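You operate a simulated robot arm through the tools that you are given. There is no shell and no other tool.

You are at the controls of a simulated two-armed robot. One attempt, no reset.

Task
Swing the spout over the sink, plug the sink, fill it to the line and shut the tap.
Fine: water from the tap; the other controls stay.
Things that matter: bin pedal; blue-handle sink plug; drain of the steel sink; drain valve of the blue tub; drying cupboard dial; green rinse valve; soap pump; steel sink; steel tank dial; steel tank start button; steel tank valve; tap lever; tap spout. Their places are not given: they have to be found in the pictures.

Only the result counts: the job must be done as asked and must still hold three seconds after the hand-in. Knocking over, shifting, dropping, spilling or breaking anything else fails it.

Robot
Two 7-joint arms with two-finger grippers on one trunk that stands fixed in place. Base frame: the origin is at the foot of the trunk, x ahead of it, y to its left, z up. Units: m, degrees, N and s.
The left shoulder is at [0.06, 0.123, 1.02], the right one opposite. With the tool pointing down near the work surface each hand reaches from about 0.36 to 0.8 m from the base axis, measured 20 degrees to its own side. Payload 1.47 kg a hand.
The TCP of each hand is the grasp point between the finger pads, 0.016 m short of the fingertips. In the tool frame z runs along the fingers and y along their closing line. The gripper opens to 0.087 m; its body begins 0.055 m behind the TCP.
Orientation is told as [roll, pitch, yaw] about the base's x, y, z axes, in that order, counted from this pose: with the fingers straight down and closing along the base's y, the tool's x points along the base's -x, its y along +y and its z along -z.

Tools
- The arms move only by the tool arm_command. It takes "left_targets", "right_targets" or both (then of equal length, played together; a hand with none holds still); each is one flat list of numbers, 6 for each row, row after row: the shift along the base's x, y, z in units of 30 mm (1.0 is 30 mm), then the turn, a rotation vector about the base's x, y, z in units of 4 degrees (1.0 is 4 degrees). In form: [dx, dy, dz, wx, wy, wz, dx, dy, dz, wx, wy, wz, ...]. A call has 1 to 20 rows; each row shifts and turns the commanded pose from where the row before left it. "left_gripper" and "right_gripper" are, for a hand that has rows, the gripper command, from -1 (fully open) to 1 (shut), values between in proportion, set as the call begins (left out, the last holds). A call with a number of a shift or a turn outside -1 to 1 is refused whole. Rows are played at 5 a second. More than 0.05 m and 8.6 degrees between two rows, or a gripper value outside its range, and nothing of the call is played. Where a pose cannot be reached the arm comes as near as it can. A force on the tool above 40 N (or 10 N above the force at the start of the call, whichever is more), or a blocked arm, ends the call early, and 0.2 s more pass. Each finger travels about 0.153 m/s and halts on what it meets, pressing with about 28 N; the grip force reading is that of the motor and also rises with nothing between the fingers. The clock runs only during rows and for 0.2 s after the last one: add rows that do not move to give the fingers time. It gives the time, the measured TCP pose, the force on the tool (base axes), the opening and the grip force at its end, in the units of the frame above (readings bear some noise), with the torque about the TCP (base axes, N m) and any sound that the robot's microphone picked up, and new pictures: "show" is both (left out), scene, wrist or none (wrist: the cameras of the hands that moved).
- Cameras (640 x 400 px; columns grow to the right, rows downward): "scene" is now at [0.0881, -0.0029, 1.5713]; the picture's right is [-0.01, -1.00, 0.00], its down [-0.78, 0.01, -0.62] and it looks along [0.62, -0.01, -0.78] (base axes); focal length 227 px, centre (320, 200). "left" rides on the left gripper at [0.073, -0.012, -0.09] in its tool frame; the picture's right is [0.16, 0.99, 0.00], its down [-0.72, 0.12, -0.68] and it looks along [-0.67, 0.11, 0.73] (tool axes); focal length 247 px, centre (320, 200). "right" rides on the right gripper at [0.073, 0.012, -0.09] in its tool frame; the picture's right is [-0.16, 0.99, 0.00], its down [-0.72, -0.12, -0.68] and it looks along [-0.67, -0.11, 0.73] (tool axes); focal length 247 px, centre (320, 200).
- move_column(by): moves the trunk up (or, below 0, down) by that many m; the arms and the scene camera ride with it, the base frame stays. It gives what a move gives, with no picture.
- pan_tilt(pan, tilt): turns the head with the scene camera to pan (to the left, within 120 degrees either way) and tilt (down, from -29 to 69), counted from straight ahead of the robot. It gives what a move gives, and a new picture of the scene camera.
- probe_pixels(camera, pixels): for up to 12 pixels [column, row] of the newest picture of that camera ("zoom" is the newest enlarged one), the place [x, y, z] in the base frame of the surface seen there, good to about 0.003 m. The clock stands still meanwhile.
- enlarge(camera, box): a new picture of the part [left, top, right, bottom] of that camera's present view, enlarged. The clock stands still meanwhile.
- job_done(): hands the job in; it is judged then, once.

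Open the grippers and draw the arms clear of the work before you hand the job in, unless the task says otherwise.

The tools are called after "Call:" as a command line: name --argument value ..., lists and objects as JSON in quotes. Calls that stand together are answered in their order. arm_command: Moves the arms, as the interface text tells. Its arguments: {"type":"object","properties":{"left_targets":{"type":"array","items":{"type":"number"}},"left_gripper":{"type":"number"},"right_targets":{"type":"array","items":{"type":"number"}},"right_gripper":{"type":"number"},"show":{"type":"string","enum":["both","scene","wrist","none"]}},"required":[]} The other tools are called the same way: move_column (by) moves the trunk up or down; pan_tilt (pan, tilt) turns the head that bears the scene camera; probe_pixels (camera, pixels) gives the place of the surface under pixels of a picture; enlarge (camera, box) takes an enlarged picture of a part of a camera's view; job_done () hands the job in.

At the start:

```text
time_s: 0.0
left_position: [0.5179, 0.2687, 1.3129]
left_tcp_rot: [0.0, 0.0, 0.0]
left_force: [-0.7, 0.3, 0.3]
left_ft_torque: [0.03, 0.01, 0.02]
left_width: 0.0869
left_gripper_force: 0.1
right_position: [0.5438, -0.2307, 1.3101]
right_tcp_rot: [0.0, 0.0, 0.0]
right_force: [0.4, 0.4, 0.6]
right_ft_torque: [0.01, -0.01, -0.01]
right_width: 0.0869
right_gripper_force: 0.1
trunk travel left (down, up): [-0.175, 0.055]
head pan, tilt (commanded): [-0.7, 51.4]
```

scene: 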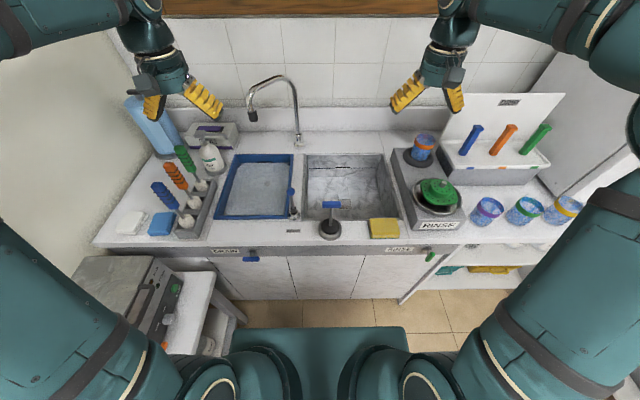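
right: 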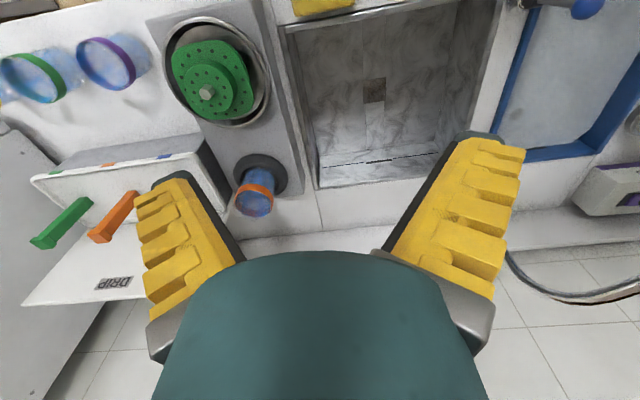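
left: 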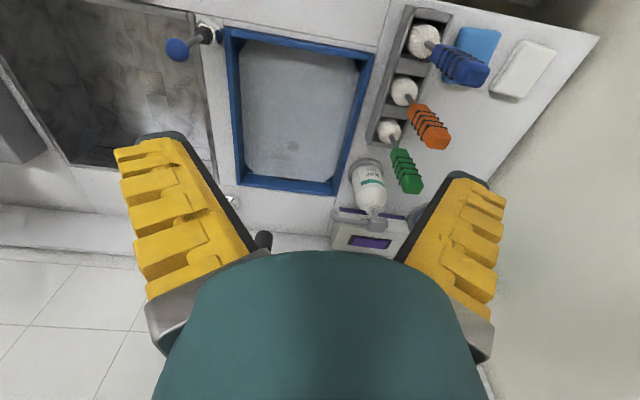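

The scene shows the steel sink around (350,190), the blue tub at (255,185), the spout arching at (270,85) and something blue-handled at (330,215). I'll enlarge the views around these to see the details.

Call:
enlarge --camera "scene" --box '[200, 60, 420, 260]'

Call:
enlarge --camera "left" --box '[0, 0, 300, 200]'

Call:
enlarge --camera "right" --box '[270, 0, 640, 220]'

```text
2.00 times, centred on (310, 160) of scene
```

zoom: 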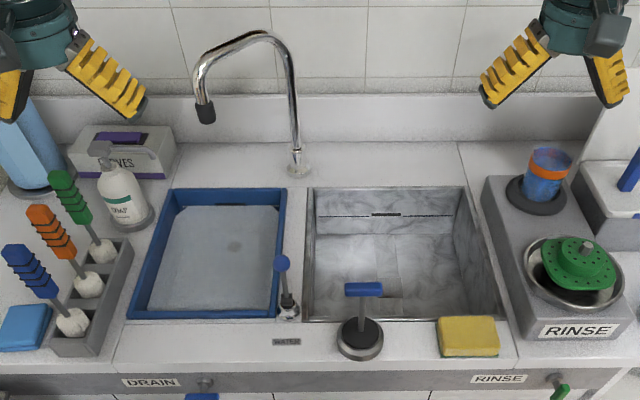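

```text
2.00 times, centred on (150, 100) of left
```

zoom: 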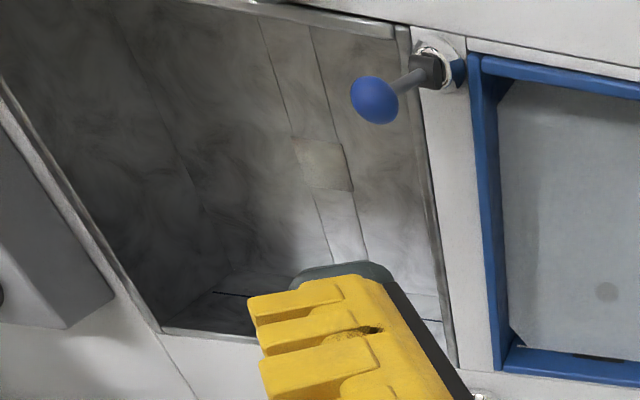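

```text
1.73 times, centred on (455, 110) of right
```

zoom: 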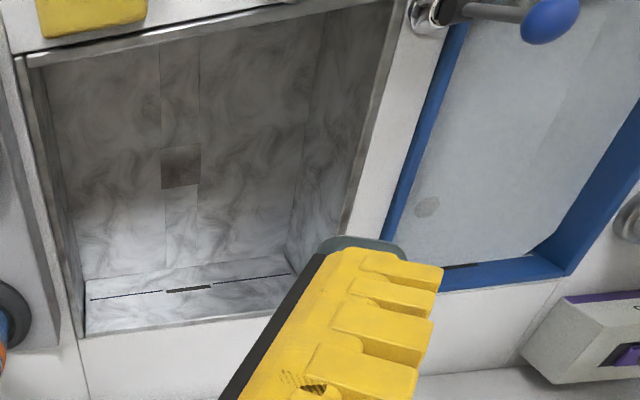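

The zoom shows the lever with blue ball at scene (290,192), plug handle at (331,205), plug base (330,228), spout base (299,142), spout tip (252,116). I'll probe these points.

Call:
probe_pixels --camera "scene" --pixels '[[290, 192], [294, 213], [331, 205], [330, 217], [330, 232], [299, 144], [252, 117], [250, 100], [282, 78], [296, 110], [343, 167], [340, 200]]'

Call:
probe_pixels --camera "right" --pixels '[[374, 90], [330, 100], [440, 100], [320, 188], [285, 30], [470, 0], [400, 150], [378, 159], [350, 180], [420, 60], [576, 12], [522, 5]]'

```text
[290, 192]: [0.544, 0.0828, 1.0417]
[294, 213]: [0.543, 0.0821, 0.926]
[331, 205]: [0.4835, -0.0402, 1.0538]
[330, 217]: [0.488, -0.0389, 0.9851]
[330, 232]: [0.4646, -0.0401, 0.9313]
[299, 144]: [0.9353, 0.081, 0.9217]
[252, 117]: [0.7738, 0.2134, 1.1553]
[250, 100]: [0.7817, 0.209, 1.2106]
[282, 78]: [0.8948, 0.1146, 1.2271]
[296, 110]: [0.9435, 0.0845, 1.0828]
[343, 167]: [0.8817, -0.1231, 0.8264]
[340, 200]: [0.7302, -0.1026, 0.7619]
```

```text
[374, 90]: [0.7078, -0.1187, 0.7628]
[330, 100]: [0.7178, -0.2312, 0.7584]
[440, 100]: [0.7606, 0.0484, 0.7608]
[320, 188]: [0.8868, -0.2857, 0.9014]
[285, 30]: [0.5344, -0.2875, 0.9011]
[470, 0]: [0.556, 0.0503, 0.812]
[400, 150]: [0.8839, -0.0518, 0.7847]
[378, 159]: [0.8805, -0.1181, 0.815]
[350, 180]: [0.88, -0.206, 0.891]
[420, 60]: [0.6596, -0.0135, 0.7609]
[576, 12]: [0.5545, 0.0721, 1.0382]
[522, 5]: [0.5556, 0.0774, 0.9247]
```

Sink floor is near z 0.762, the drain looks to be at about (0.71,-0.12), and a mark line runs on the back wall. I'll zoom in closer on the lever, plug and sink walls.

Call:
enlarge --camera "scene" --box '[270, 180, 350, 250]'

Call:
enlarge --camera "scene" --box '[295, 145, 405, 225]'

Call:
enlarge --camera "scene" --box '[240, 60, 320, 160]'

Call:
enlarge --camera "left" --box '[80, 0, 240, 100]'

```text
5.71 times, centred on (310, 215) of scene
```

zoom: 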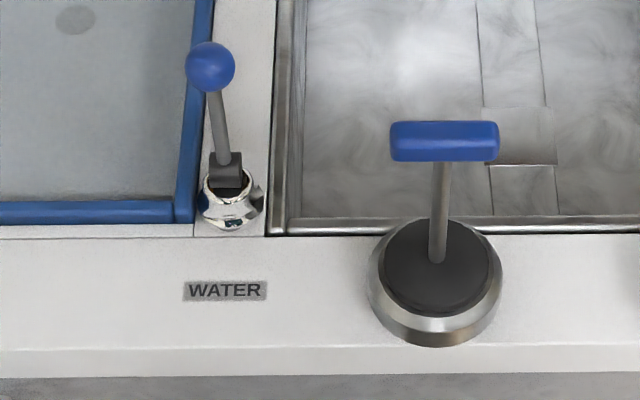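

```text
5.00 times, centred on (350, 185) of scene
```

zoom: 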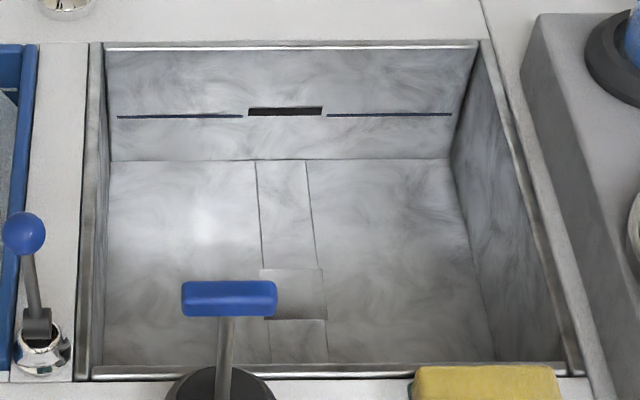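

```text
4.00 times, centred on (280, 110) of scene
```

zoom: 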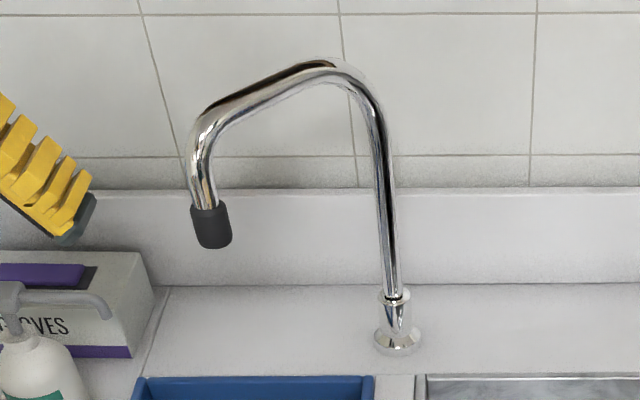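

```text
4.00 times, centred on (160, 50) of left
```

zoom: 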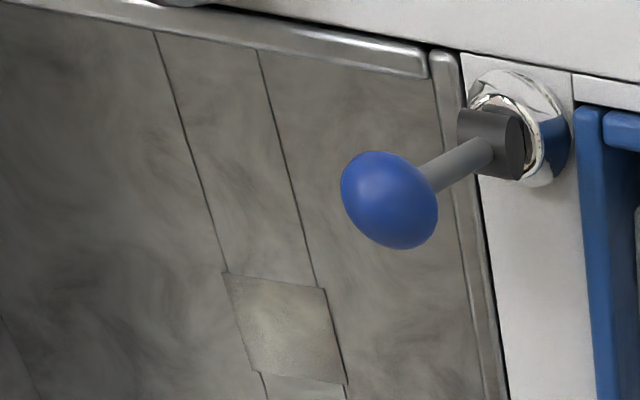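

The drain appears as a square opening in the floor at scene (345,203), with strip lines running fore and aft. I'll probe its corners and interior, the plug's rims, and the line and slot heights.

Call:
enlarge --camera "scene" --box '[325, 190, 365, 215]'

Call:
probe_pixels --camera "scene" --pixels '[[344, 201], [344, 204], [346, 206], [350, 207], [342, 198], [352, 203], [325, 168], [360, 168], [342, 172], [342, 165], [342, 158], [342, 153]]'

Call:
probe_pixels --camera "left" --pixels '[[151, 81], [142, 72], [157, 90], [160, 75], [148, 90], [175, 60], [180, 50], [200, 38], [130, 60], [208, 30], [195, 32]]'

```text
16.00 times, centred on (345, 202) of scene
```

zoom: 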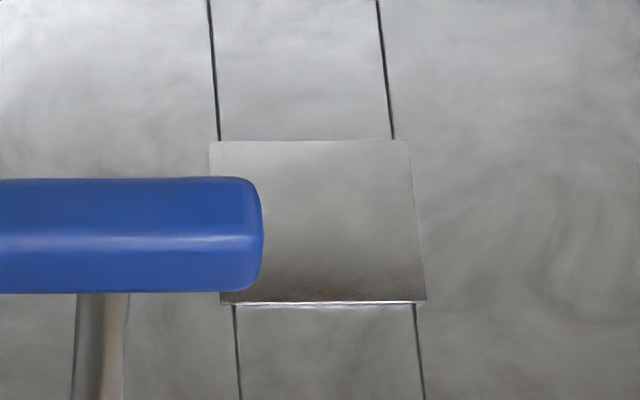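

```text
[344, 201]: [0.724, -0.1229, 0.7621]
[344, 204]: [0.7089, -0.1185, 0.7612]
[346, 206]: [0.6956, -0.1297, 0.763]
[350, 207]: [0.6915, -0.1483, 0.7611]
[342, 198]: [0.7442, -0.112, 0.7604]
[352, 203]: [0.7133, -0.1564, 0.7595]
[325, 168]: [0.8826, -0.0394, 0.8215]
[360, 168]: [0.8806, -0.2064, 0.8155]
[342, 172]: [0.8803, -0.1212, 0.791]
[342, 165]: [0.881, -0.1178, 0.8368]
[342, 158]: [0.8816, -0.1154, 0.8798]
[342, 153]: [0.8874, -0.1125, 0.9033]
```

```text
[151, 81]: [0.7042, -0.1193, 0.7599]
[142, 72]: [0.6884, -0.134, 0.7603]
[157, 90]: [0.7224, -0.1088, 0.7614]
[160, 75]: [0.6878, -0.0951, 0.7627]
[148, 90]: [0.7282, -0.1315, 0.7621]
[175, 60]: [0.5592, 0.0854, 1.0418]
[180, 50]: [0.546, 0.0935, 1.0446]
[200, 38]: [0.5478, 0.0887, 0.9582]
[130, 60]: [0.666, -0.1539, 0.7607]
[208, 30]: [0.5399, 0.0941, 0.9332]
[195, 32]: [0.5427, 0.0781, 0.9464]
```

The line/overflow slot sits near z 0.82 and the drain is flush with the floor near (0.71,-0.12). Now I'll measure the plug handle and rim finely in a zoom.

Call:
enlarge --camera "scene" --box '[310, 195, 350, 240]'

```text
8.89 times, centred on (330, 218) of scene
```

zoom: 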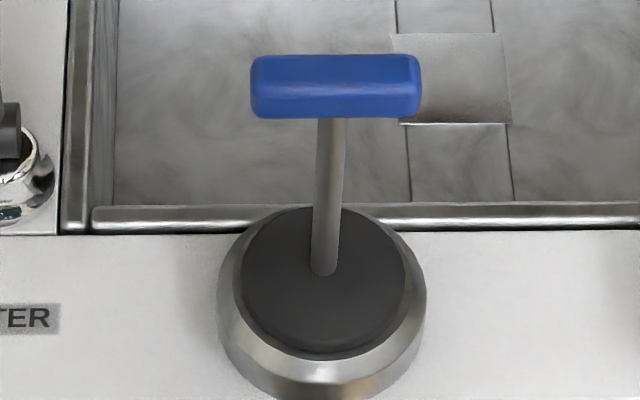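

Handle spans zoom (252–420, 55–118), rod at (325,200), dark disc (240–405, 205–355) in a steel ring/cup. I probe points on each.

Call:
probe_pixels --camera "zoom" --pixels '[[258, 85], [414, 85], [336, 62], [336, 85], [336, 112], [325, 200], [325, 265], [323, 310], [250, 280], [395, 270], [320, 375], [500, 300]]'

Call:
probe_pixels --camera "scene" --pixels '[[300, 232], [360, 235], [320, 220], [385, 228], [205, 152], [213, 165], [187, 155], [240, 130], [330, 226], [260, 156], [294, 200], [300, 180]]'

```text
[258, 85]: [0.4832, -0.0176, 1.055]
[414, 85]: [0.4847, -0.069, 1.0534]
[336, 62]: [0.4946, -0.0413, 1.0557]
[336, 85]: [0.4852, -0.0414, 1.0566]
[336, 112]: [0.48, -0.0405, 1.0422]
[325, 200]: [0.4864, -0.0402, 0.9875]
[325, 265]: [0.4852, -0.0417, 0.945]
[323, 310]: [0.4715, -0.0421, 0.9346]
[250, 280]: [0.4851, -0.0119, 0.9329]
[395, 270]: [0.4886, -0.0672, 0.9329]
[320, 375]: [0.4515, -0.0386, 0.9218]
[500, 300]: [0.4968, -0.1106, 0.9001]
```

```text
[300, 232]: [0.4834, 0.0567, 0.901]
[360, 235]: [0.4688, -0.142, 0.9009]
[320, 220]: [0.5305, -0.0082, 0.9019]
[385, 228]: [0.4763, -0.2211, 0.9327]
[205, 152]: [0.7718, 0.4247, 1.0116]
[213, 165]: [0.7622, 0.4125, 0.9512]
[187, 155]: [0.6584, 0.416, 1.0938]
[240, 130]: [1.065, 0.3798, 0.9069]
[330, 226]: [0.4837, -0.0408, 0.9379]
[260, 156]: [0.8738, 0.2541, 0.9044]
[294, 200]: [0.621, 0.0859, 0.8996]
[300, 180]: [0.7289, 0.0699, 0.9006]
```

Counter is z 0.90; the plug's handle centre is about (0.489,-0.042,1.048), length 55 mm along y. I move the right hand (open) to above the handle at z ≈1.15.

Call:
arm_command --right_targets '[-0.261, 0.899, -0.762, 0, 0, 0, -0.261, 0.899, -0.762, 0, 0, 0, -0.261, 0.899, -0.762, 0, 0, 0, -0.261, 0.899, -0.762, 0, 0, 0, -0.261, 0.899, -0.762, 0, 0, 0, -0.261, 0.899, -0.762, 0, 0, 0, -0.261, 0.899, -0.762, 0, 0, 0, 0, 0, 0, 0, 0, 0]' --right_gripper -1 --show "both"

```text
time_s: 1.8
left_position: [0.5178, 0.2684, 1.3125]
left_tcp_rot: [-0.1, 0.1, 0.0]
left_force: [-0.2, 0.0, 0.0]
left_ft_torque: [-0.01, -0.02, -0.01]
left_width: 0.087
left_gripper_force: 0.1
right_position: [0.4889, -0.0445, 1.1493]
right_tcp_rot: [0.0, 0.0, 0.0]
right_force: [-0.7, 0.0, 0.0]
right_ft_torque: [0.03, 0.0, -0.01]
right_width: 0.087
right_gripper_force: 0.0
trunk travel left (down, up): [-0.175, 0.055]
head pan, tilt (commanded): [-0.7, 51.4]
```

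scene: 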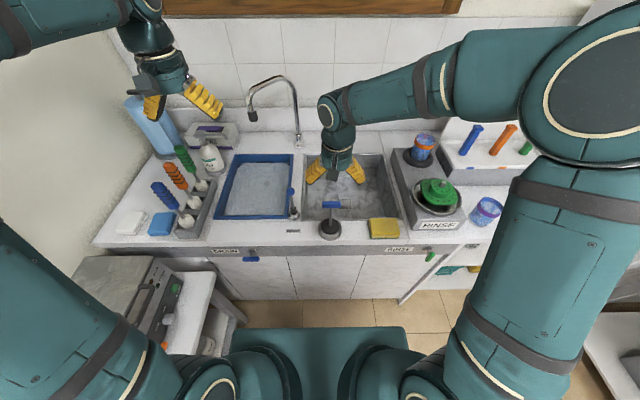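
right: 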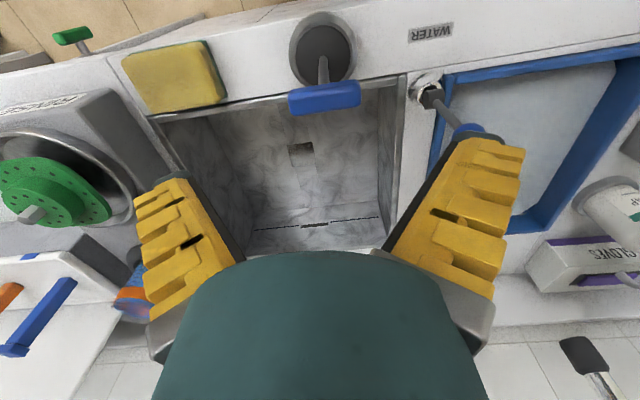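

The right hand sits above the plug handle, seen at right-camera (325,98). I probe the handle ends from this view to confirm the centre before descending.

Call:
probe_pixels --camera "right" --pixels '[[292, 104], [357, 94], [325, 95], [325, 108], [323, 84], [324, 72], [322, 40], [470, 130], [303, 154], [293, 148], [313, 150], [305, 163]]'

Call:
enlarge --camera "right" --box '[240, 0, 400, 110]'

```text
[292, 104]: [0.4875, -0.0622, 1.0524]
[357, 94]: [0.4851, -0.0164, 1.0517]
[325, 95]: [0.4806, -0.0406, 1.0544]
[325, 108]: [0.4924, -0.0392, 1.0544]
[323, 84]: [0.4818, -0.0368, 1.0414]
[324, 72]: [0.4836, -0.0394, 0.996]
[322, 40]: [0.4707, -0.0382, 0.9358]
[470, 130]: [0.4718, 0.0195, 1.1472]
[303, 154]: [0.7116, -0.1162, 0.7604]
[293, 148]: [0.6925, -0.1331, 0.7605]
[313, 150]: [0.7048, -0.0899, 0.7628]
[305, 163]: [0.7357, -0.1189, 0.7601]
```

```text
3.64 times, centred on (320, 55) of right
```

zoom: 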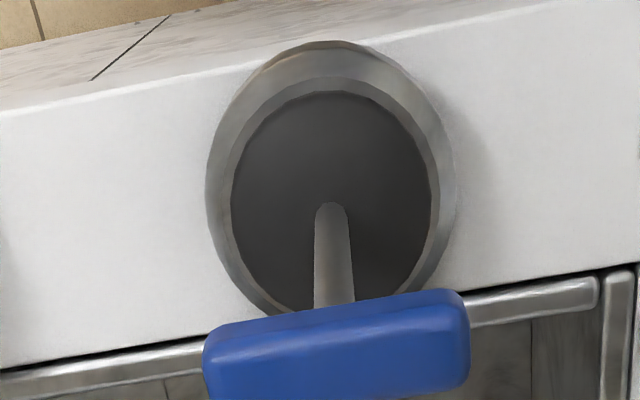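

Handle centre reads about (0.487,-0.040,1.046). I descend there with the gripper open.

Call:
arm_command --right_targets '[-0.017, 0.0375, -0.86, 0, 0, 0, -0.017, 0.0375, -0.86, 0, 0, 0, -0.017, 0.0375, -0.86, 0, 0, 0, -0.017, 0.0375, -0.86, 0, 0, 0, 0, 0, 0, 0, 0, 0]' --right_gripper -1 --show "both"

```text
time_s: 3.0
left_position: [0.518, 0.2683, 1.3128]
left_tcp_rot: [-0.1, 0.0, 0.1]
left_force: [1.3, 0.4, -0.3]
left_ft_torque: [0.0, 0.01, 0.01]
left_width: 0.087
left_gripper_force: 0.1
right_position: [0.4863, -0.0379, 1.047]
right_tcp_rot: [0.0, 0.0, 0.1]
right_force: [-0.5, 0.1, 0.2]
right_ft_torque: [-0.01, -0.03, -0.01]
right_width: 0.087
right_gripper_force: 0.1
trunk travel left (down, up): [-0.175, 0.055]
head pan, tilt (commanded): [-0.7, 51.4]
```

scene: 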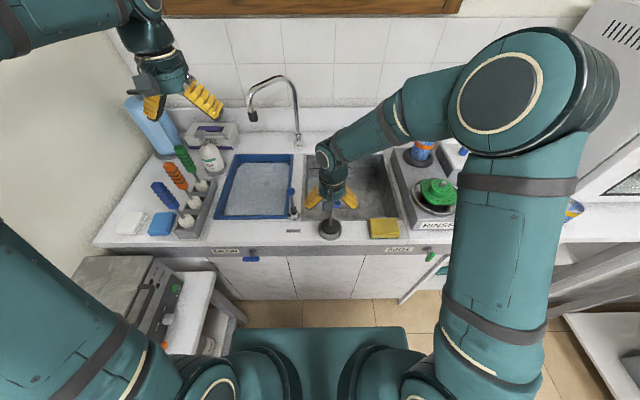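
right: 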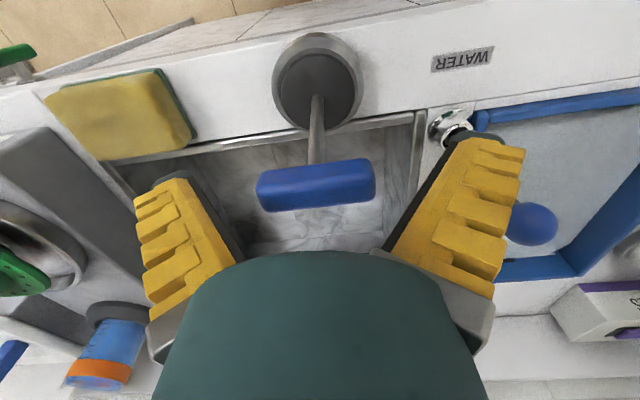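

The handle is between the fingers at right-camera (316,184). I close the gripper on its ends, holding still for a second.

Call:
arm_command --right_targets '[0, 0, 0, 0, 0, 0, 0, 0, 0, 0, 0, 0, 0, 0, 0, 0, 0, 0, 0, 0, 0, 0, 0, 0]' --right_gripper 1 --show "wrist"

```text
time_s: 4.0
left_position: [0.5188, 0.2678, 1.3141]
left_tcp_rot: [0.0, 0.1, 0.1]
left_force: [1.0, 0.6, 1.0]
left_ft_torque: [0.02, 0.0, 0.03]
left_width: 0.087
left_gripper_force: 0.1
right_position: [0.486, -0.0382, 1.0471]
right_tcp_rot: [0.0, 0.0, 0.0]
right_force: [0.4, 0.2, -0.2]
right_ft_torque: [0.0, 0.01, 0.01]
right_width: 0.0542
right_gripper_force: 28.6
trunk travel left (down, up): [-0.175, 0.055]
head pan, tilt (commanded): [-0.7, 51.4]
```

right: 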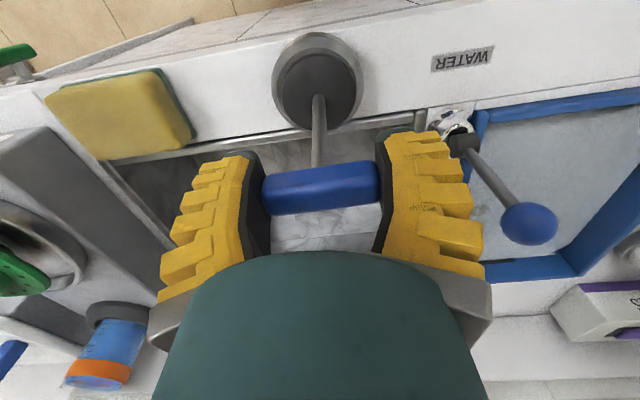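

The grip holds at 54 mm width with 28.6 N. I lift straight up slowly by about 60 mm and look at the plug.

Call:
arm_command --right_targets '[0, 0, 0.4, 0, 0, 0, 0, 0, 0.4, 0, 0, 0, 0, 0, 0.4, 0, 0, 0, 0, 0, 0.4, 0, 0, 0, 0, 0, 0.4, 0, 0, 0, 0, 0, 0.4, 0, 0, 0, 0, 0, 0, 0, 0, 0]' --show "both"

```text
time_s: 5.6
left_position: [0.5178, 0.269, 1.3133]
left_tcp_rot: [0.0, 0.0, 0.0]
left_force: [0.0, 0.1, -0.2]
left_ft_torque: [0.03, -0.02, 0.0]
left_width: 0.0871
left_gripper_force: 0.0
right_position: [0.4861, -0.0391, 1.12]
right_tcp_rot: [-0.1, 0.1, -0.1]
right_force: [-0.1, -0.5, -1.3]
right_ft_torque: [-0.01, -0.04, 0.04]
right_width: 0.0541
right_gripper_force: 27.9
trunk travel left (down, up): [-0.175, 0.055]
head pan, tilt (commanded): [-0.7, 51.4]
```

scene: 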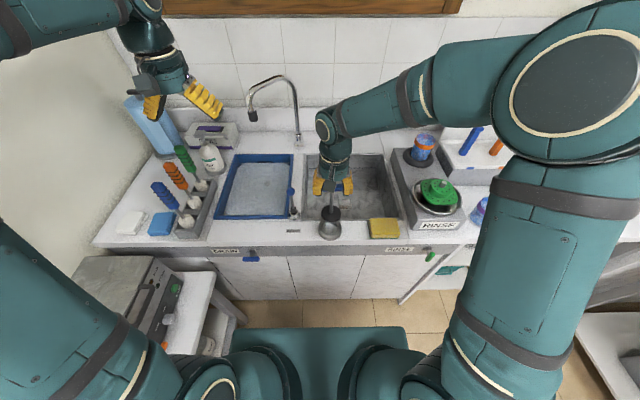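
right: 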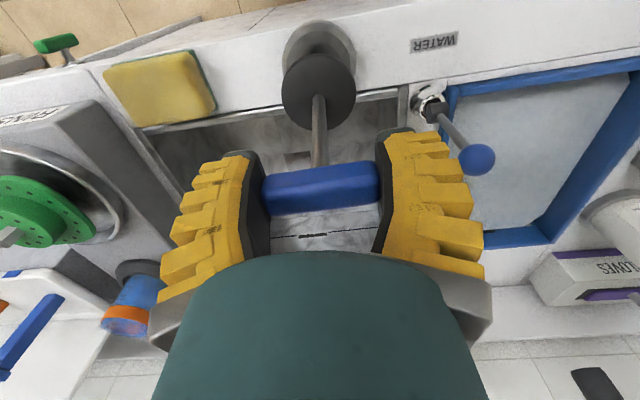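

The plug (dark disc on rod) is out of its steel cup. I zoom on both views to see the plug's underside shape.

Call:
enlarge --camera "scene" --box '[310, 170, 355, 245]'

Call:
enlarge --camera "right" --box '[250, 10, 400, 180]'

```text
5.33 times, centred on (332, 208) of scene
```

zoom: 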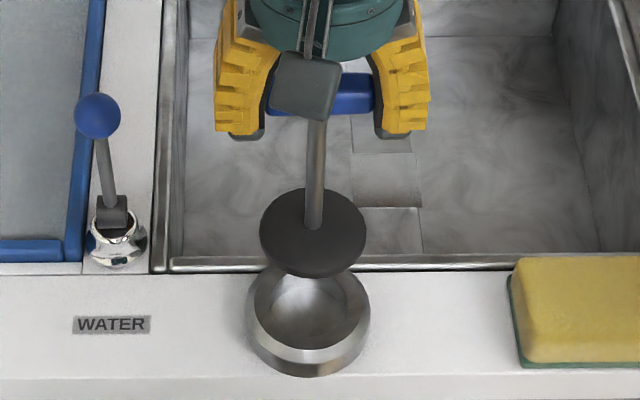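

```text
2.35 times, centred on (325, 95) of right
```

zoom: 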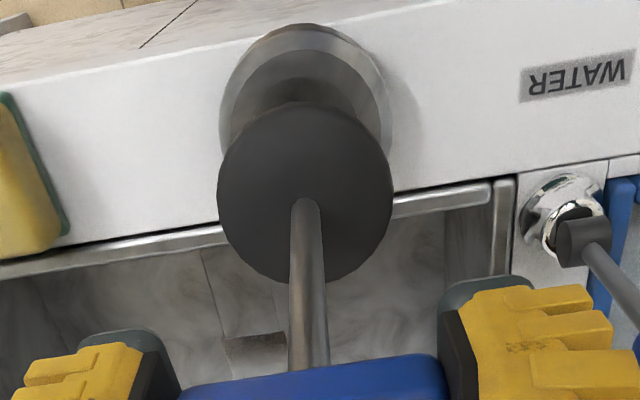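

The plug is a flat dark disc on the rod; the drain stays clear at (0.71,-0.12). I carry it forward at this height to above the drain.

Call:
arm_command --right_targets '[0.5, -0.18, 0, 0, 0, 0, 0.9, -0.32, 0, 0, 0, 0, 0.9, -0.32, 0, 0, 0, 0, 0.9, -0.32, 0, 0, 0, 0, 0.9, -0.32, 0, 0, 0, 0, 0.9, -0.32, 0, 0, 0, 0, 0.9, -0.32, 0, 0, 0, 0, 0.9, -0.32, 0, 0, 0, 0, 0.7, -0.25, 0, 0, 0, 0, 0, 0, 0, 0, 0, 0]' --show "both"

```text
time_s: 7.8
left_position: [0.5173, 0.2692, 1.3131]
left_tcp_rot: [-0.1, 0.0, -0.1]
left_force: [-0.7, 0.2, -1.1]
left_ft_torque: [0.0, 0.01, 0.01]
left_width: 0.087
left_gripper_force: 0.0
right_position: [0.712, -0.1184, 1.1186]
right_tcp_rot: [0.0, 0.0, 0.0]
right_force: [0.2, 0.1, -0.5]
right_ft_torque: [0.01, 0.0, 0.0]
right_width: 0.0543
right_gripper_force: 27.7
trunk travel left (down, up): [-0.175, 0.055]
head pan, tilt (commanded): [-0.7, 51.4]
```

scene: 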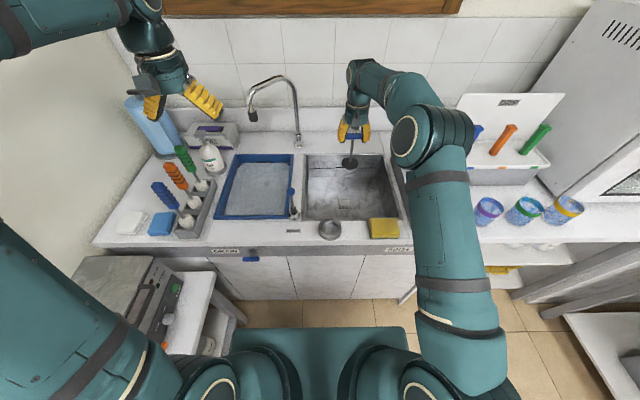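
right: 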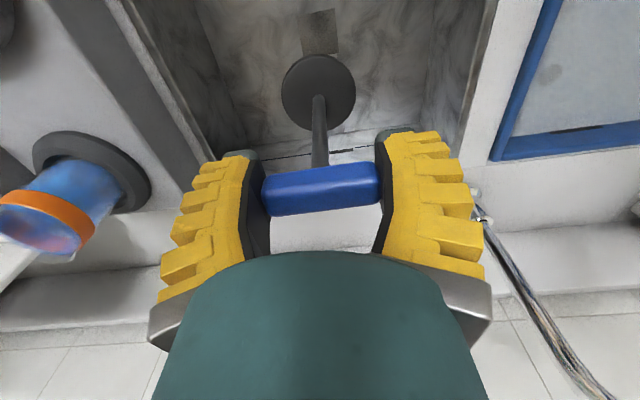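

The drain square is visible at scene (344,204) and right-camera (320,30). I zoom in and probe its corners to fix the centre.

Call:
enlarge --camera "scene" --box '[325, 140, 375, 215]'

Call:
enlarge --camera "right" --box '[270, 0, 370, 60]'

```text
5.33 times, centred on (350, 178) of scene
```

zoom: 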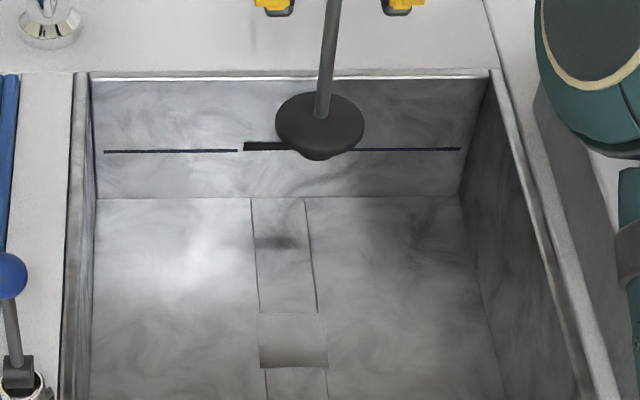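

```text
6.40 times, centred on (320, 30) of right
```

zoom: 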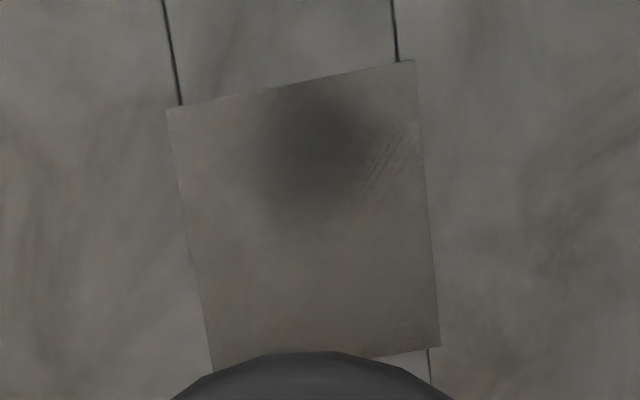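

The square drain's corners in this zoom are (167,108), (413,60), (440,347) and about (213,370); I probe them, plus the plug disc in the scene.

Call:
probe_pixels --camera "zoom" --pixels '[[167, 108], [413, 60], [440, 347], [213, 366], [320, 150], [300, 230], [290, 85], [428, 200], [190, 240]]'

Call:
probe_pixels --camera "scene" --pixels '[[349.5, 161], [349.5, 168], [350, 172], [350, 173.3], [344.5, 203.5], [339, 199], [352, 199], [352, 208], [339.5, 208], [348, 182]]'

```text
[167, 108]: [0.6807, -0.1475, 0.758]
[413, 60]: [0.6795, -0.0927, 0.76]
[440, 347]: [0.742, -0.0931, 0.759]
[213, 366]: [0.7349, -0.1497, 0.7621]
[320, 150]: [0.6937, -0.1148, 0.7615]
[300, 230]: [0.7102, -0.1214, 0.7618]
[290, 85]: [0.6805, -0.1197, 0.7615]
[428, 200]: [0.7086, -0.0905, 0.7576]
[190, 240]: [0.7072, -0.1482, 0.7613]
```

```text
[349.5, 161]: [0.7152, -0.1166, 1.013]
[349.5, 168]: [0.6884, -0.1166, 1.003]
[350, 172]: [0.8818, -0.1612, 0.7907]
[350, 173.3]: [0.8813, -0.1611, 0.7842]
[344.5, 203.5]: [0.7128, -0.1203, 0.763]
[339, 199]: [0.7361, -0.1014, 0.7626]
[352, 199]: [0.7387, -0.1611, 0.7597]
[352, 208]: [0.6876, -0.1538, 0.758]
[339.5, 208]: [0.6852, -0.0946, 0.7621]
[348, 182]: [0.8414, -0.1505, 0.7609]
```

Drain centre works out to (0.710,-0.120), and the disc hangs about 0.113 below the TCP. I shift 2 mm and lower to TCP z 0.93, still clear of the floor.

Call:
arm_command --right_targets '[-0.07, -0.06, 0, 0, 0, 0, 0, 0, -0.9, 0, 0, 0, 0, 0, -0.9, 0, 0, 0, 0, 0, -0.9, 0, 0, 0, 0, 0, -0.9, 0, 0, 0, 0, 0, -0.9, 0, 0, 0, 0, 0, -0.9, 0, 0, 0, 0, 0, -0.88, 0, 0, 0, 0, 0, 0, 0, 0, 0]' --show "both"

```text
time_s: 9.8
left_position: [0.5185, 0.2683, 1.3135]
left_tcp_rot: [0.0, 0.0, -0.1]
left_force: [-0.4, -0.1, -0.4]
left_ft_torque: [-0.05, -0.01, -0.01]
left_width: 0.0868
left_gripper_force: 0.1
right_position: [0.7101, -0.1193, 0.9305]
right_tcp_rot: [0.0, 0.0, -0.1]
right_force: [0.2, -0.5, -1.1]
right_ft_torque: [0.01, -0.01, 0.03]
right_width: 0.0543
right_gripper_force: 27.9
trunk travel left (down, up): [-0.175, 0.055]
head pan, tilt (commanded): [-0.7, 51.4]
```

scene: 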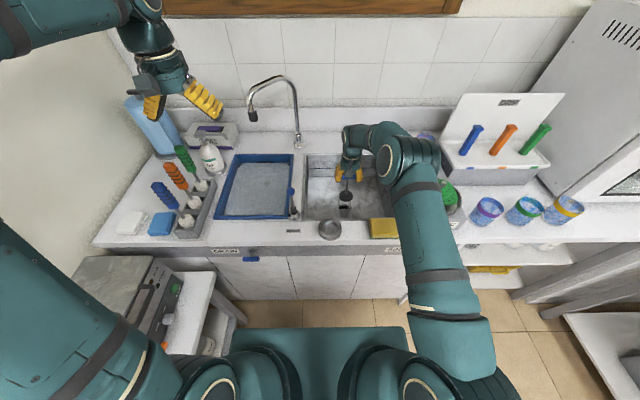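
right: 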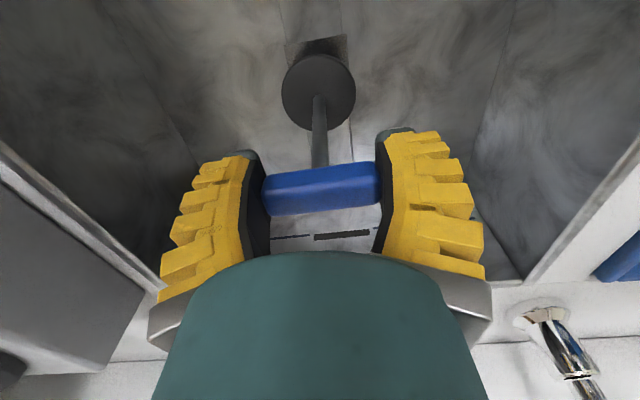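

The plug hovers over the drain; the forearm passes above the rinse station at scene (400,160). I zoom there and on the plug to check clearances.

Call:
enlarge --camera "scene" --box '[320, 120, 480, 240]'

Call:
probe_pixels --camera "scene" --pixels '[[385, 160], [400, 150], [415, 170], [408, 190], [432, 150], [448, 190], [425, 137], [410, 215], [394, 200], [420, 240]]'

Call:
enlarge --camera "right" --box '[250, 20, 400, 120]'

```text
3.33 times, centred on (400, 180) of scene
```

zoom: 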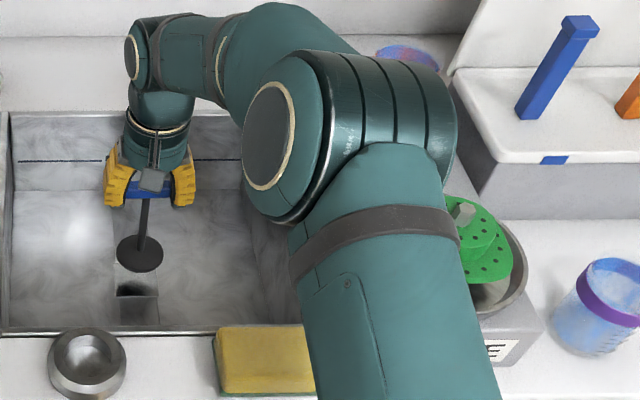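

```text
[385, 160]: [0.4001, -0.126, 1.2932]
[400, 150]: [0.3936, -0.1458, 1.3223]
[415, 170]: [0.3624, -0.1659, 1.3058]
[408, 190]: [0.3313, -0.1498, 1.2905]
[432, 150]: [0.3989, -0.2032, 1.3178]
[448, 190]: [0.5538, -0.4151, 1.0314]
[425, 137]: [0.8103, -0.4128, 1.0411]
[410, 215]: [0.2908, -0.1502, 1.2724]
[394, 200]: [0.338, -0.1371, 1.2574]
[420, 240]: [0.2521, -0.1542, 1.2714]
```

```text
4.00 times, centred on (325, 70) of right
```

zoom: 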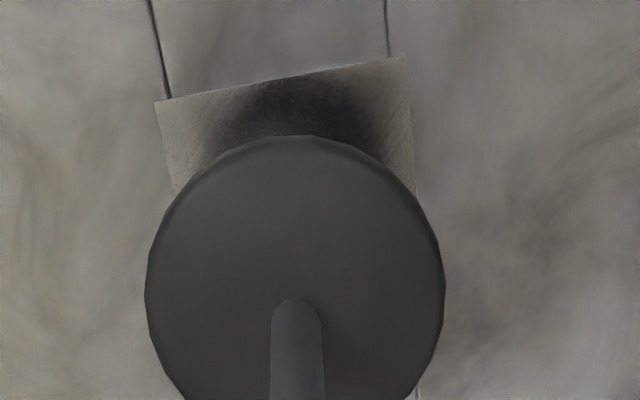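

The elbow is well above everything (z≈1.3), and the plug's shadow lies on the drain. I lower in small steps, watching the force.

Call:
arm_command --right_targets '[0, 0, -0.2, 0, 0, 0, 0, 0, -0.2, 0, 0, 0, 0, 0, -0.2, 0, 0, 0, 0, 0, -0.2, 0, 0, 0, 0, 0, 0, 0, 0, 0]' --show "wrist"

```text
time_s: 11.0
left_position: [0.519, 0.2687, 1.3124]
left_tcp_rot: [0.0, -0.1, 0.1]
left_force: [1.0, -0.3, 0.5]
left_ft_torque: [-0.01, 0.04, 0.02]
left_width: 0.0872
left_gripper_force: 0.0
right_position: [0.7112, -0.1194, 0.9072]
right_tcp_rot: [0.0, 0.0, -0.1]
right_force: [-0.3, 0.0, -0.5]
right_ft_torque: [0.02, -0.01, -0.01]
right_width: 0.0543
right_gripper_force: 27.7
trunk travel left (down, up): [-0.175, 0.055]
head pan, tilt (commanded): [-0.7, 51.4]
```

right: 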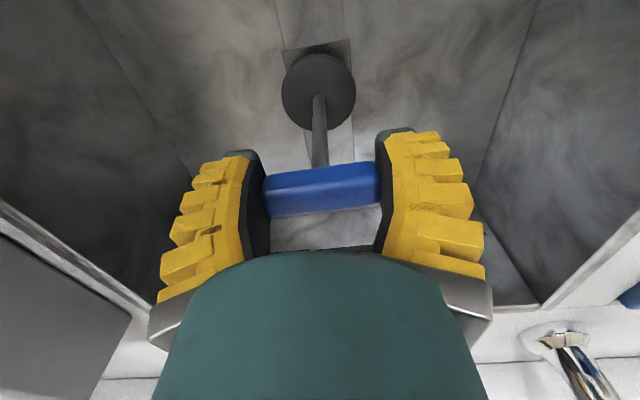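

No contact yet at TCP z 0.907. I continue down in 4 mm steps.

Call:
arm_command --right_targets '[0, 0, -0.13, 0, 0, 0, 0, 0, -0.13, 0, 0, 0, 0, 0, -0.13, 0, 0, 0, 0, 0, -0.13, 0, 0, 0, 0, 0, 0, 0, 0, 0]' --show "wrist"

```text
time_s: 12.2
left_position: [0.5178, 0.2691, 1.3132]
left_tcp_rot: [0.1, 0.0, 0.0]
left_force: [-0.7, -0.7, 0.6]
left_ft_torque: [0.03, 0.01, 0.01]
left_width: 0.0871
left_gripper_force: 0.1
right_position: [0.7102, -0.1189, 0.8905]
right_tcp_rot: [-0.1, 0.0, 0.0]
right_force: [-1.1, 0.3, -0.3]
right_ft_torque: [-0.02, -0.01, -0.02]
right_width: 0.0542
right_gripper_force: 27.9
trunk travel left (down, up): [-0.175, 0.055]
head pan, tilt (commanded): [-0.7, 51.4]
```

right: 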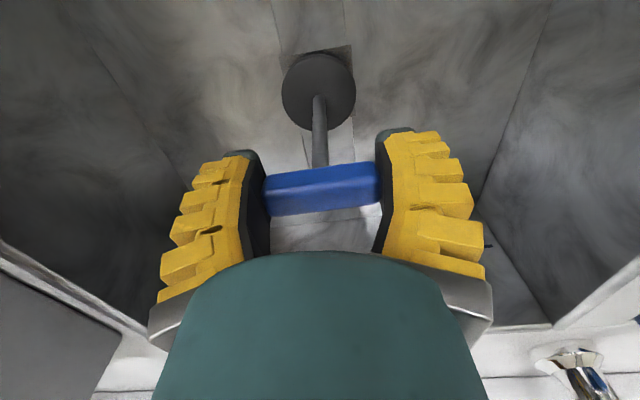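

Still no contact force; disc top should be at z ≈0.777. I probe disc and floor here before the last few millimetres.

Call:
enlarge --camera "right" --box '[260, 20, 380, 140]'

Call:
enlarge --camera "scene" --box '[320, 170, 370, 220]'

Call:
probe_pixels --camera "right" --pixels '[[305, 90], [335, 85], [320, 75], [318, 62], [300, 110], [317, 45]]'

```text
3.33 times, centred on (320, 80) of right
```

zoom: 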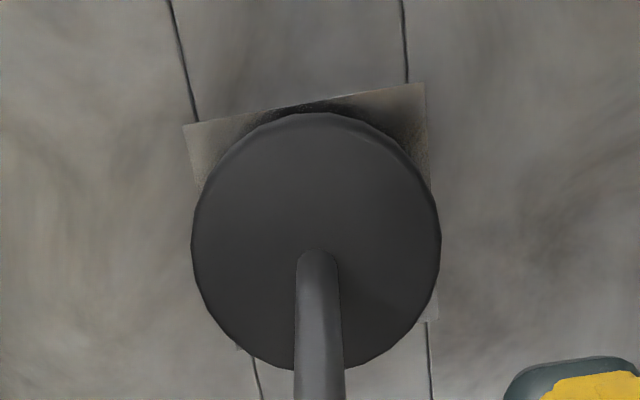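

```text
8.00 times, centred on (345, 195) of scene
```

zoom: 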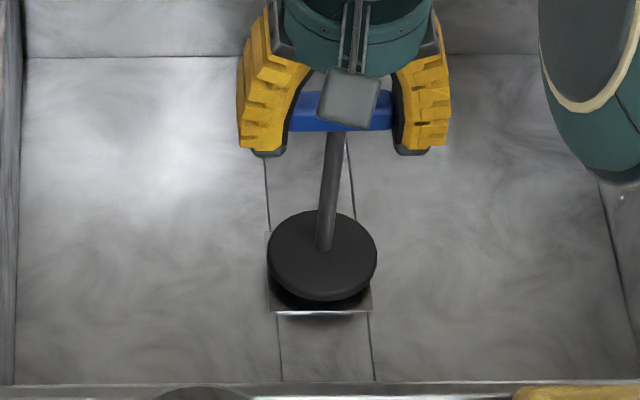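

```text
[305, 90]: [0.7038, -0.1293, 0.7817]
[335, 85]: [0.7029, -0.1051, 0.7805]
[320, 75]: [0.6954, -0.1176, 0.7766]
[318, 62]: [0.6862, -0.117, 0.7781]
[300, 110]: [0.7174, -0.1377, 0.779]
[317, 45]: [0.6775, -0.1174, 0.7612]
```

Disc top is at about 0.778, centred over the square (scene zoom disc centre 322 vs drain 319). I continue down in 3 mm steps.

Call:
arm_command --right_targets '[0, 0, -0.1, 0, 0, 0, 0, 0, -0.1, 0, 0, 0, 0, 0, -0.1, 0, 0, 0, 0, 0, 0, 0, 0, 0]' --show "wrist"

```text
time_s: 13.2
left_position: [0.5185, 0.2688, 1.3123]
left_tcp_rot: [0.1, 0.0, 0.1]
left_force: [-0.5, 0.7, -0.2]
left_ft_torque: [-0.03, 0.02, -0.04]
left_width: 0.0868
left_gripper_force: 0.1
right_position: [0.7097, -0.1209, 0.881]
right_tcp_rot: [0.0, 0.0, 0.0]
right_force: [0.5, -0.2, 1.4]
right_ft_torque: [0.03, 0.04, 0.02]
right_width: 0.0541
right_gripper_force: 27.7
trunk travel left (down, up): [-0.175, 0.055]
head pan, tilt (commanded): [-0.7, 51.4]
```

right: 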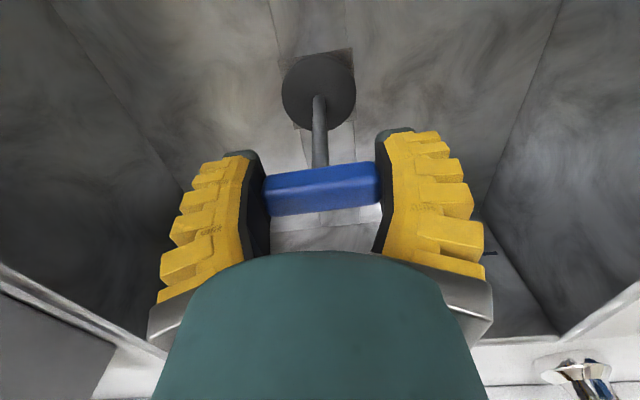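

Almost no load yet at z 0.881. I go on in 2 mm steps.

Call:
arm_command --right_targets '[0, 0, -0.07, 0, 0, 0, 0, 0, -0.07, 0, 0, 0, 0, 0, 0, 0, 0, 0]' --show "wrist"

```text
time_s: 14.0
left_position: [0.5158, 0.2678, 1.3146]
left_tcp_rot: [0.0, -0.1, 0.0]
left_force: [-0.8, -0.1, 0.0]
left_ft_torque: [0.0, -0.04, 0.0]
left_width: 0.087
left_gripper_force: 0.1
right_position: [0.7095, -0.1202, 0.8812]
right_tcp_rot: [0.0, -0.5, 0.0]
right_force: [-2.7, -1.1, 24.1]
right_ft_torque: [-0.13, -0.14, 0.03]
right_width: 0.055
right_gripper_force: 28.0
trunk travel left (down, up): [-0.175, 0.055]
head pan, tilt (commanded): [-0.7, 51.4]
```

right: 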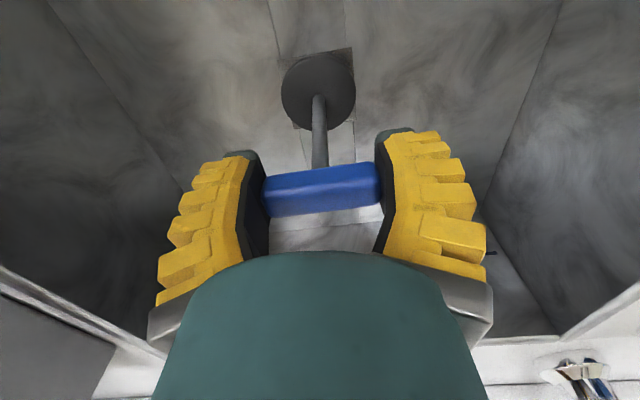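

Contact: 24 N up at TCP z 0.881, disc top ≈0.768, so the disc rests on the floor. I zoom to see whether it is seated flush.

Call:
enlarge --camera "scene" --box '[325, 180, 365, 220]'

Call:
enlarge --camera "right" --box '[260, 20, 380, 140]'

Call:
probe_pixels --camera "right" --pixels '[[305, 90], [335, 85], [320, 75], [318, 62], [300, 110], [317, 45]]'

```text
10.00 times, centred on (345, 200) of scene
```

zoom: 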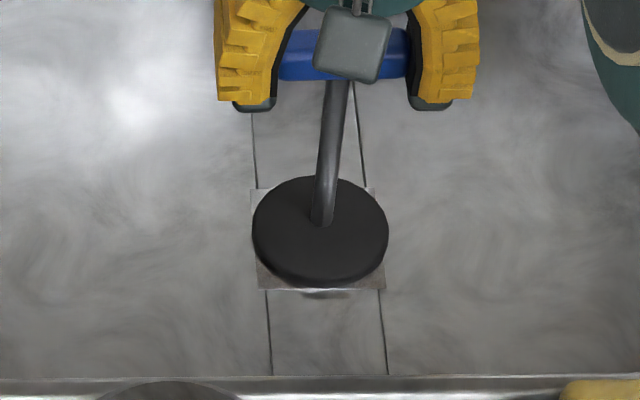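

```text
3.33 times, centred on (320, 80) of right
```

zoom: 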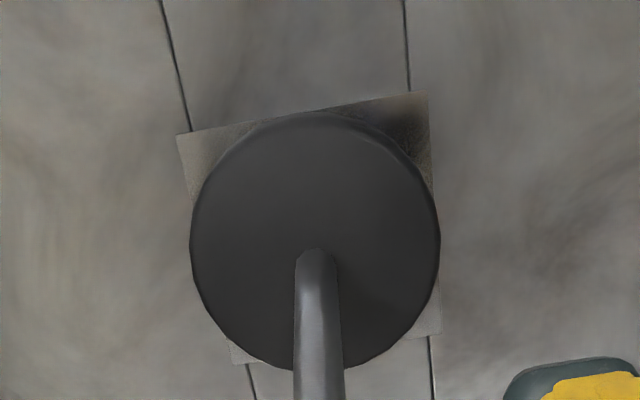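

```text
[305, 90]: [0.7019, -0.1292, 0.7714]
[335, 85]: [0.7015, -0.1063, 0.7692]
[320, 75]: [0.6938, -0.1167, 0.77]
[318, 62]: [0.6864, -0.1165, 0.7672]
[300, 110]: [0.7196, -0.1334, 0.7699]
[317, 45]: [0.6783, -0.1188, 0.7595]
```

The disc top reads 0.770, flat on the floor and centred on the drain square. I ease off the pressing by 3 mm and then open the gripper.

Call:
arm_command --right_targets '[0, 0, 0.08, 0, 0, 0, 0, 0, 0, 0, 0, 0]' --show "none"

Call:
arm_command --right_targets '[0, 0, 0, 0, 0, 0, 0, 0, 0, 0, 0, 0, 0, 0, 0, 0, 0, 0]' --right_gripper -1 --show "both"

```text
time_s: 14.6
left_position: [0.5168, 0.2695, 1.3129]
left_tcp_rot: [0.0, -0.1, 0.0]
left_force: [0.5, 0.2, 0.5]
left_ft_torque: [0.0, 0.02, -0.01]
left_width: 0.0871
left_gripper_force: 0.1
right_position: [0.7082, -0.1197, 0.881]
right_tcp_rot: [0.0, 0.0, 0.1]
right_force: [1.3, 0.0, 16.4]
right_ft_torque: [-0.08, -0.61, 0.0]
right_width: 0.0551
right_gripper_force: 28.0
trunk travel left (down, up): [-0.175, 0.055]
head pan, tilt (commanded): [-0.7, 51.4]
```

```text
time_s: 15.4
left_position: [0.5172, 0.2686, 1.3138]
left_tcp_rot: [0.1, 0.0, 0.1]
left_force: [-0.5, -0.4, -0.7]
left_ft_torque: [0.01, -0.04, -0.01]
left_width: 0.0871
left_gripper_force: 0.0
right_position: [0.7096, -0.1199, 0.8802]
right_tcp_rot: [0.0, 0.1, 0.1]
right_force: [0.3, -0.9, -0.2]
right_ft_torque: [-0.02, 0.0, -0.01]
right_width: 0.0869
right_gripper_force: 0.1
trunk travel left (down, up): [-0.175, 0.055]
head pan, tilt (commanded): [-0.7, 51.4]
```

scene: 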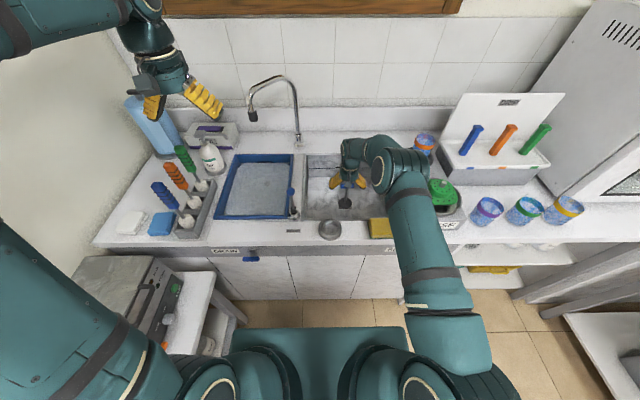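
right: 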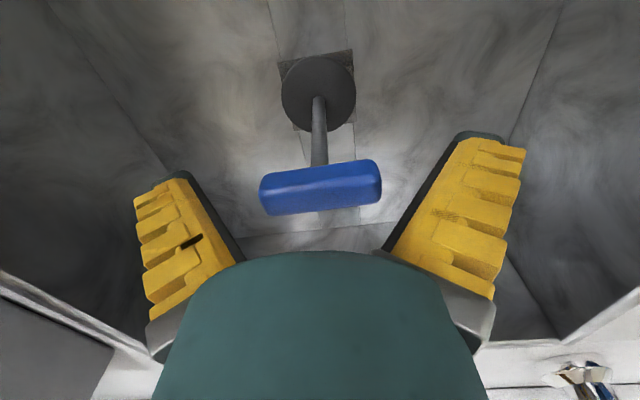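

The plug stands upright by itself. I raise the right hand straight up and back toward its starting place.

Call:
arm_command --right_targets '[0, 0, 0.4, 0, 0, 0, 0, 0, 0.8, 0, 0, 0, 0, 0, 0.95, 0, 0, 0, 0, 0, 0.95, 0, 0, 0, 0, 0, 0.95, 0, 0, 0, 0, 0, 0.95, 0, 0, 0, 0, 0, 0.95, 0, 0, 0, 0, 0, 0.95, 0, 0, 0, -0.6, -0.4, 0.9, 0, 0, 0, -0.7, -0.4, 0.9, 0, 0, 0, -0.7, -0.4, 0.9, 0, 0, 0, -0.7, -0.4, 0.9, 0, 0, 0, -0.7, -0.4, 0.9, 0, 0, 0, -0.7, -0.5, 0.9, 0, 0, 0, -0.7, -0.5, 0.6, 0, 0, 0, -0.7, -0.7, 0.1, 0, 0, 0, 0, 0, 0, 0, 0, 0]' --show "both"

```text
time_s: 19.0
left_position: [0.5174, 0.2696, 1.3129]
left_tcp_rot: [0.0, 0.0, 0.1]
left_force: [0.3, 0.4, -0.6]
left_ft_torque: [-0.04, 0.02, -0.01]
left_width: 0.0869
left_gripper_force: 0.0
right_position: [0.5453, -0.2284, 1.2717]
right_tcp_rot: [0.0, 0.1, 0.0]
right_force: [-0.1, -0.1, -0.6]
right_ft_torque: [0.01, 0.01, 0.0]
right_width: 0.0873
right_gripper_force: 0.1
trunk travel left (down, up): [-0.175, 0.055]
head pan, tilt (commanded): [-0.7, 51.4]
```

scene: 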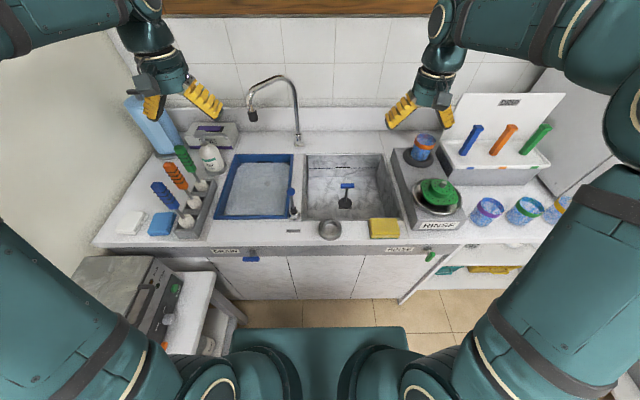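
right: 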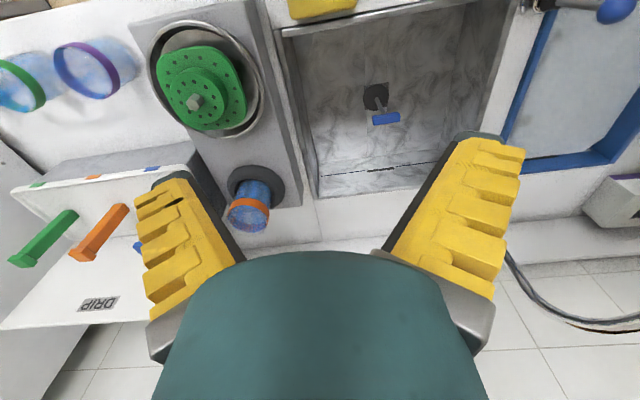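

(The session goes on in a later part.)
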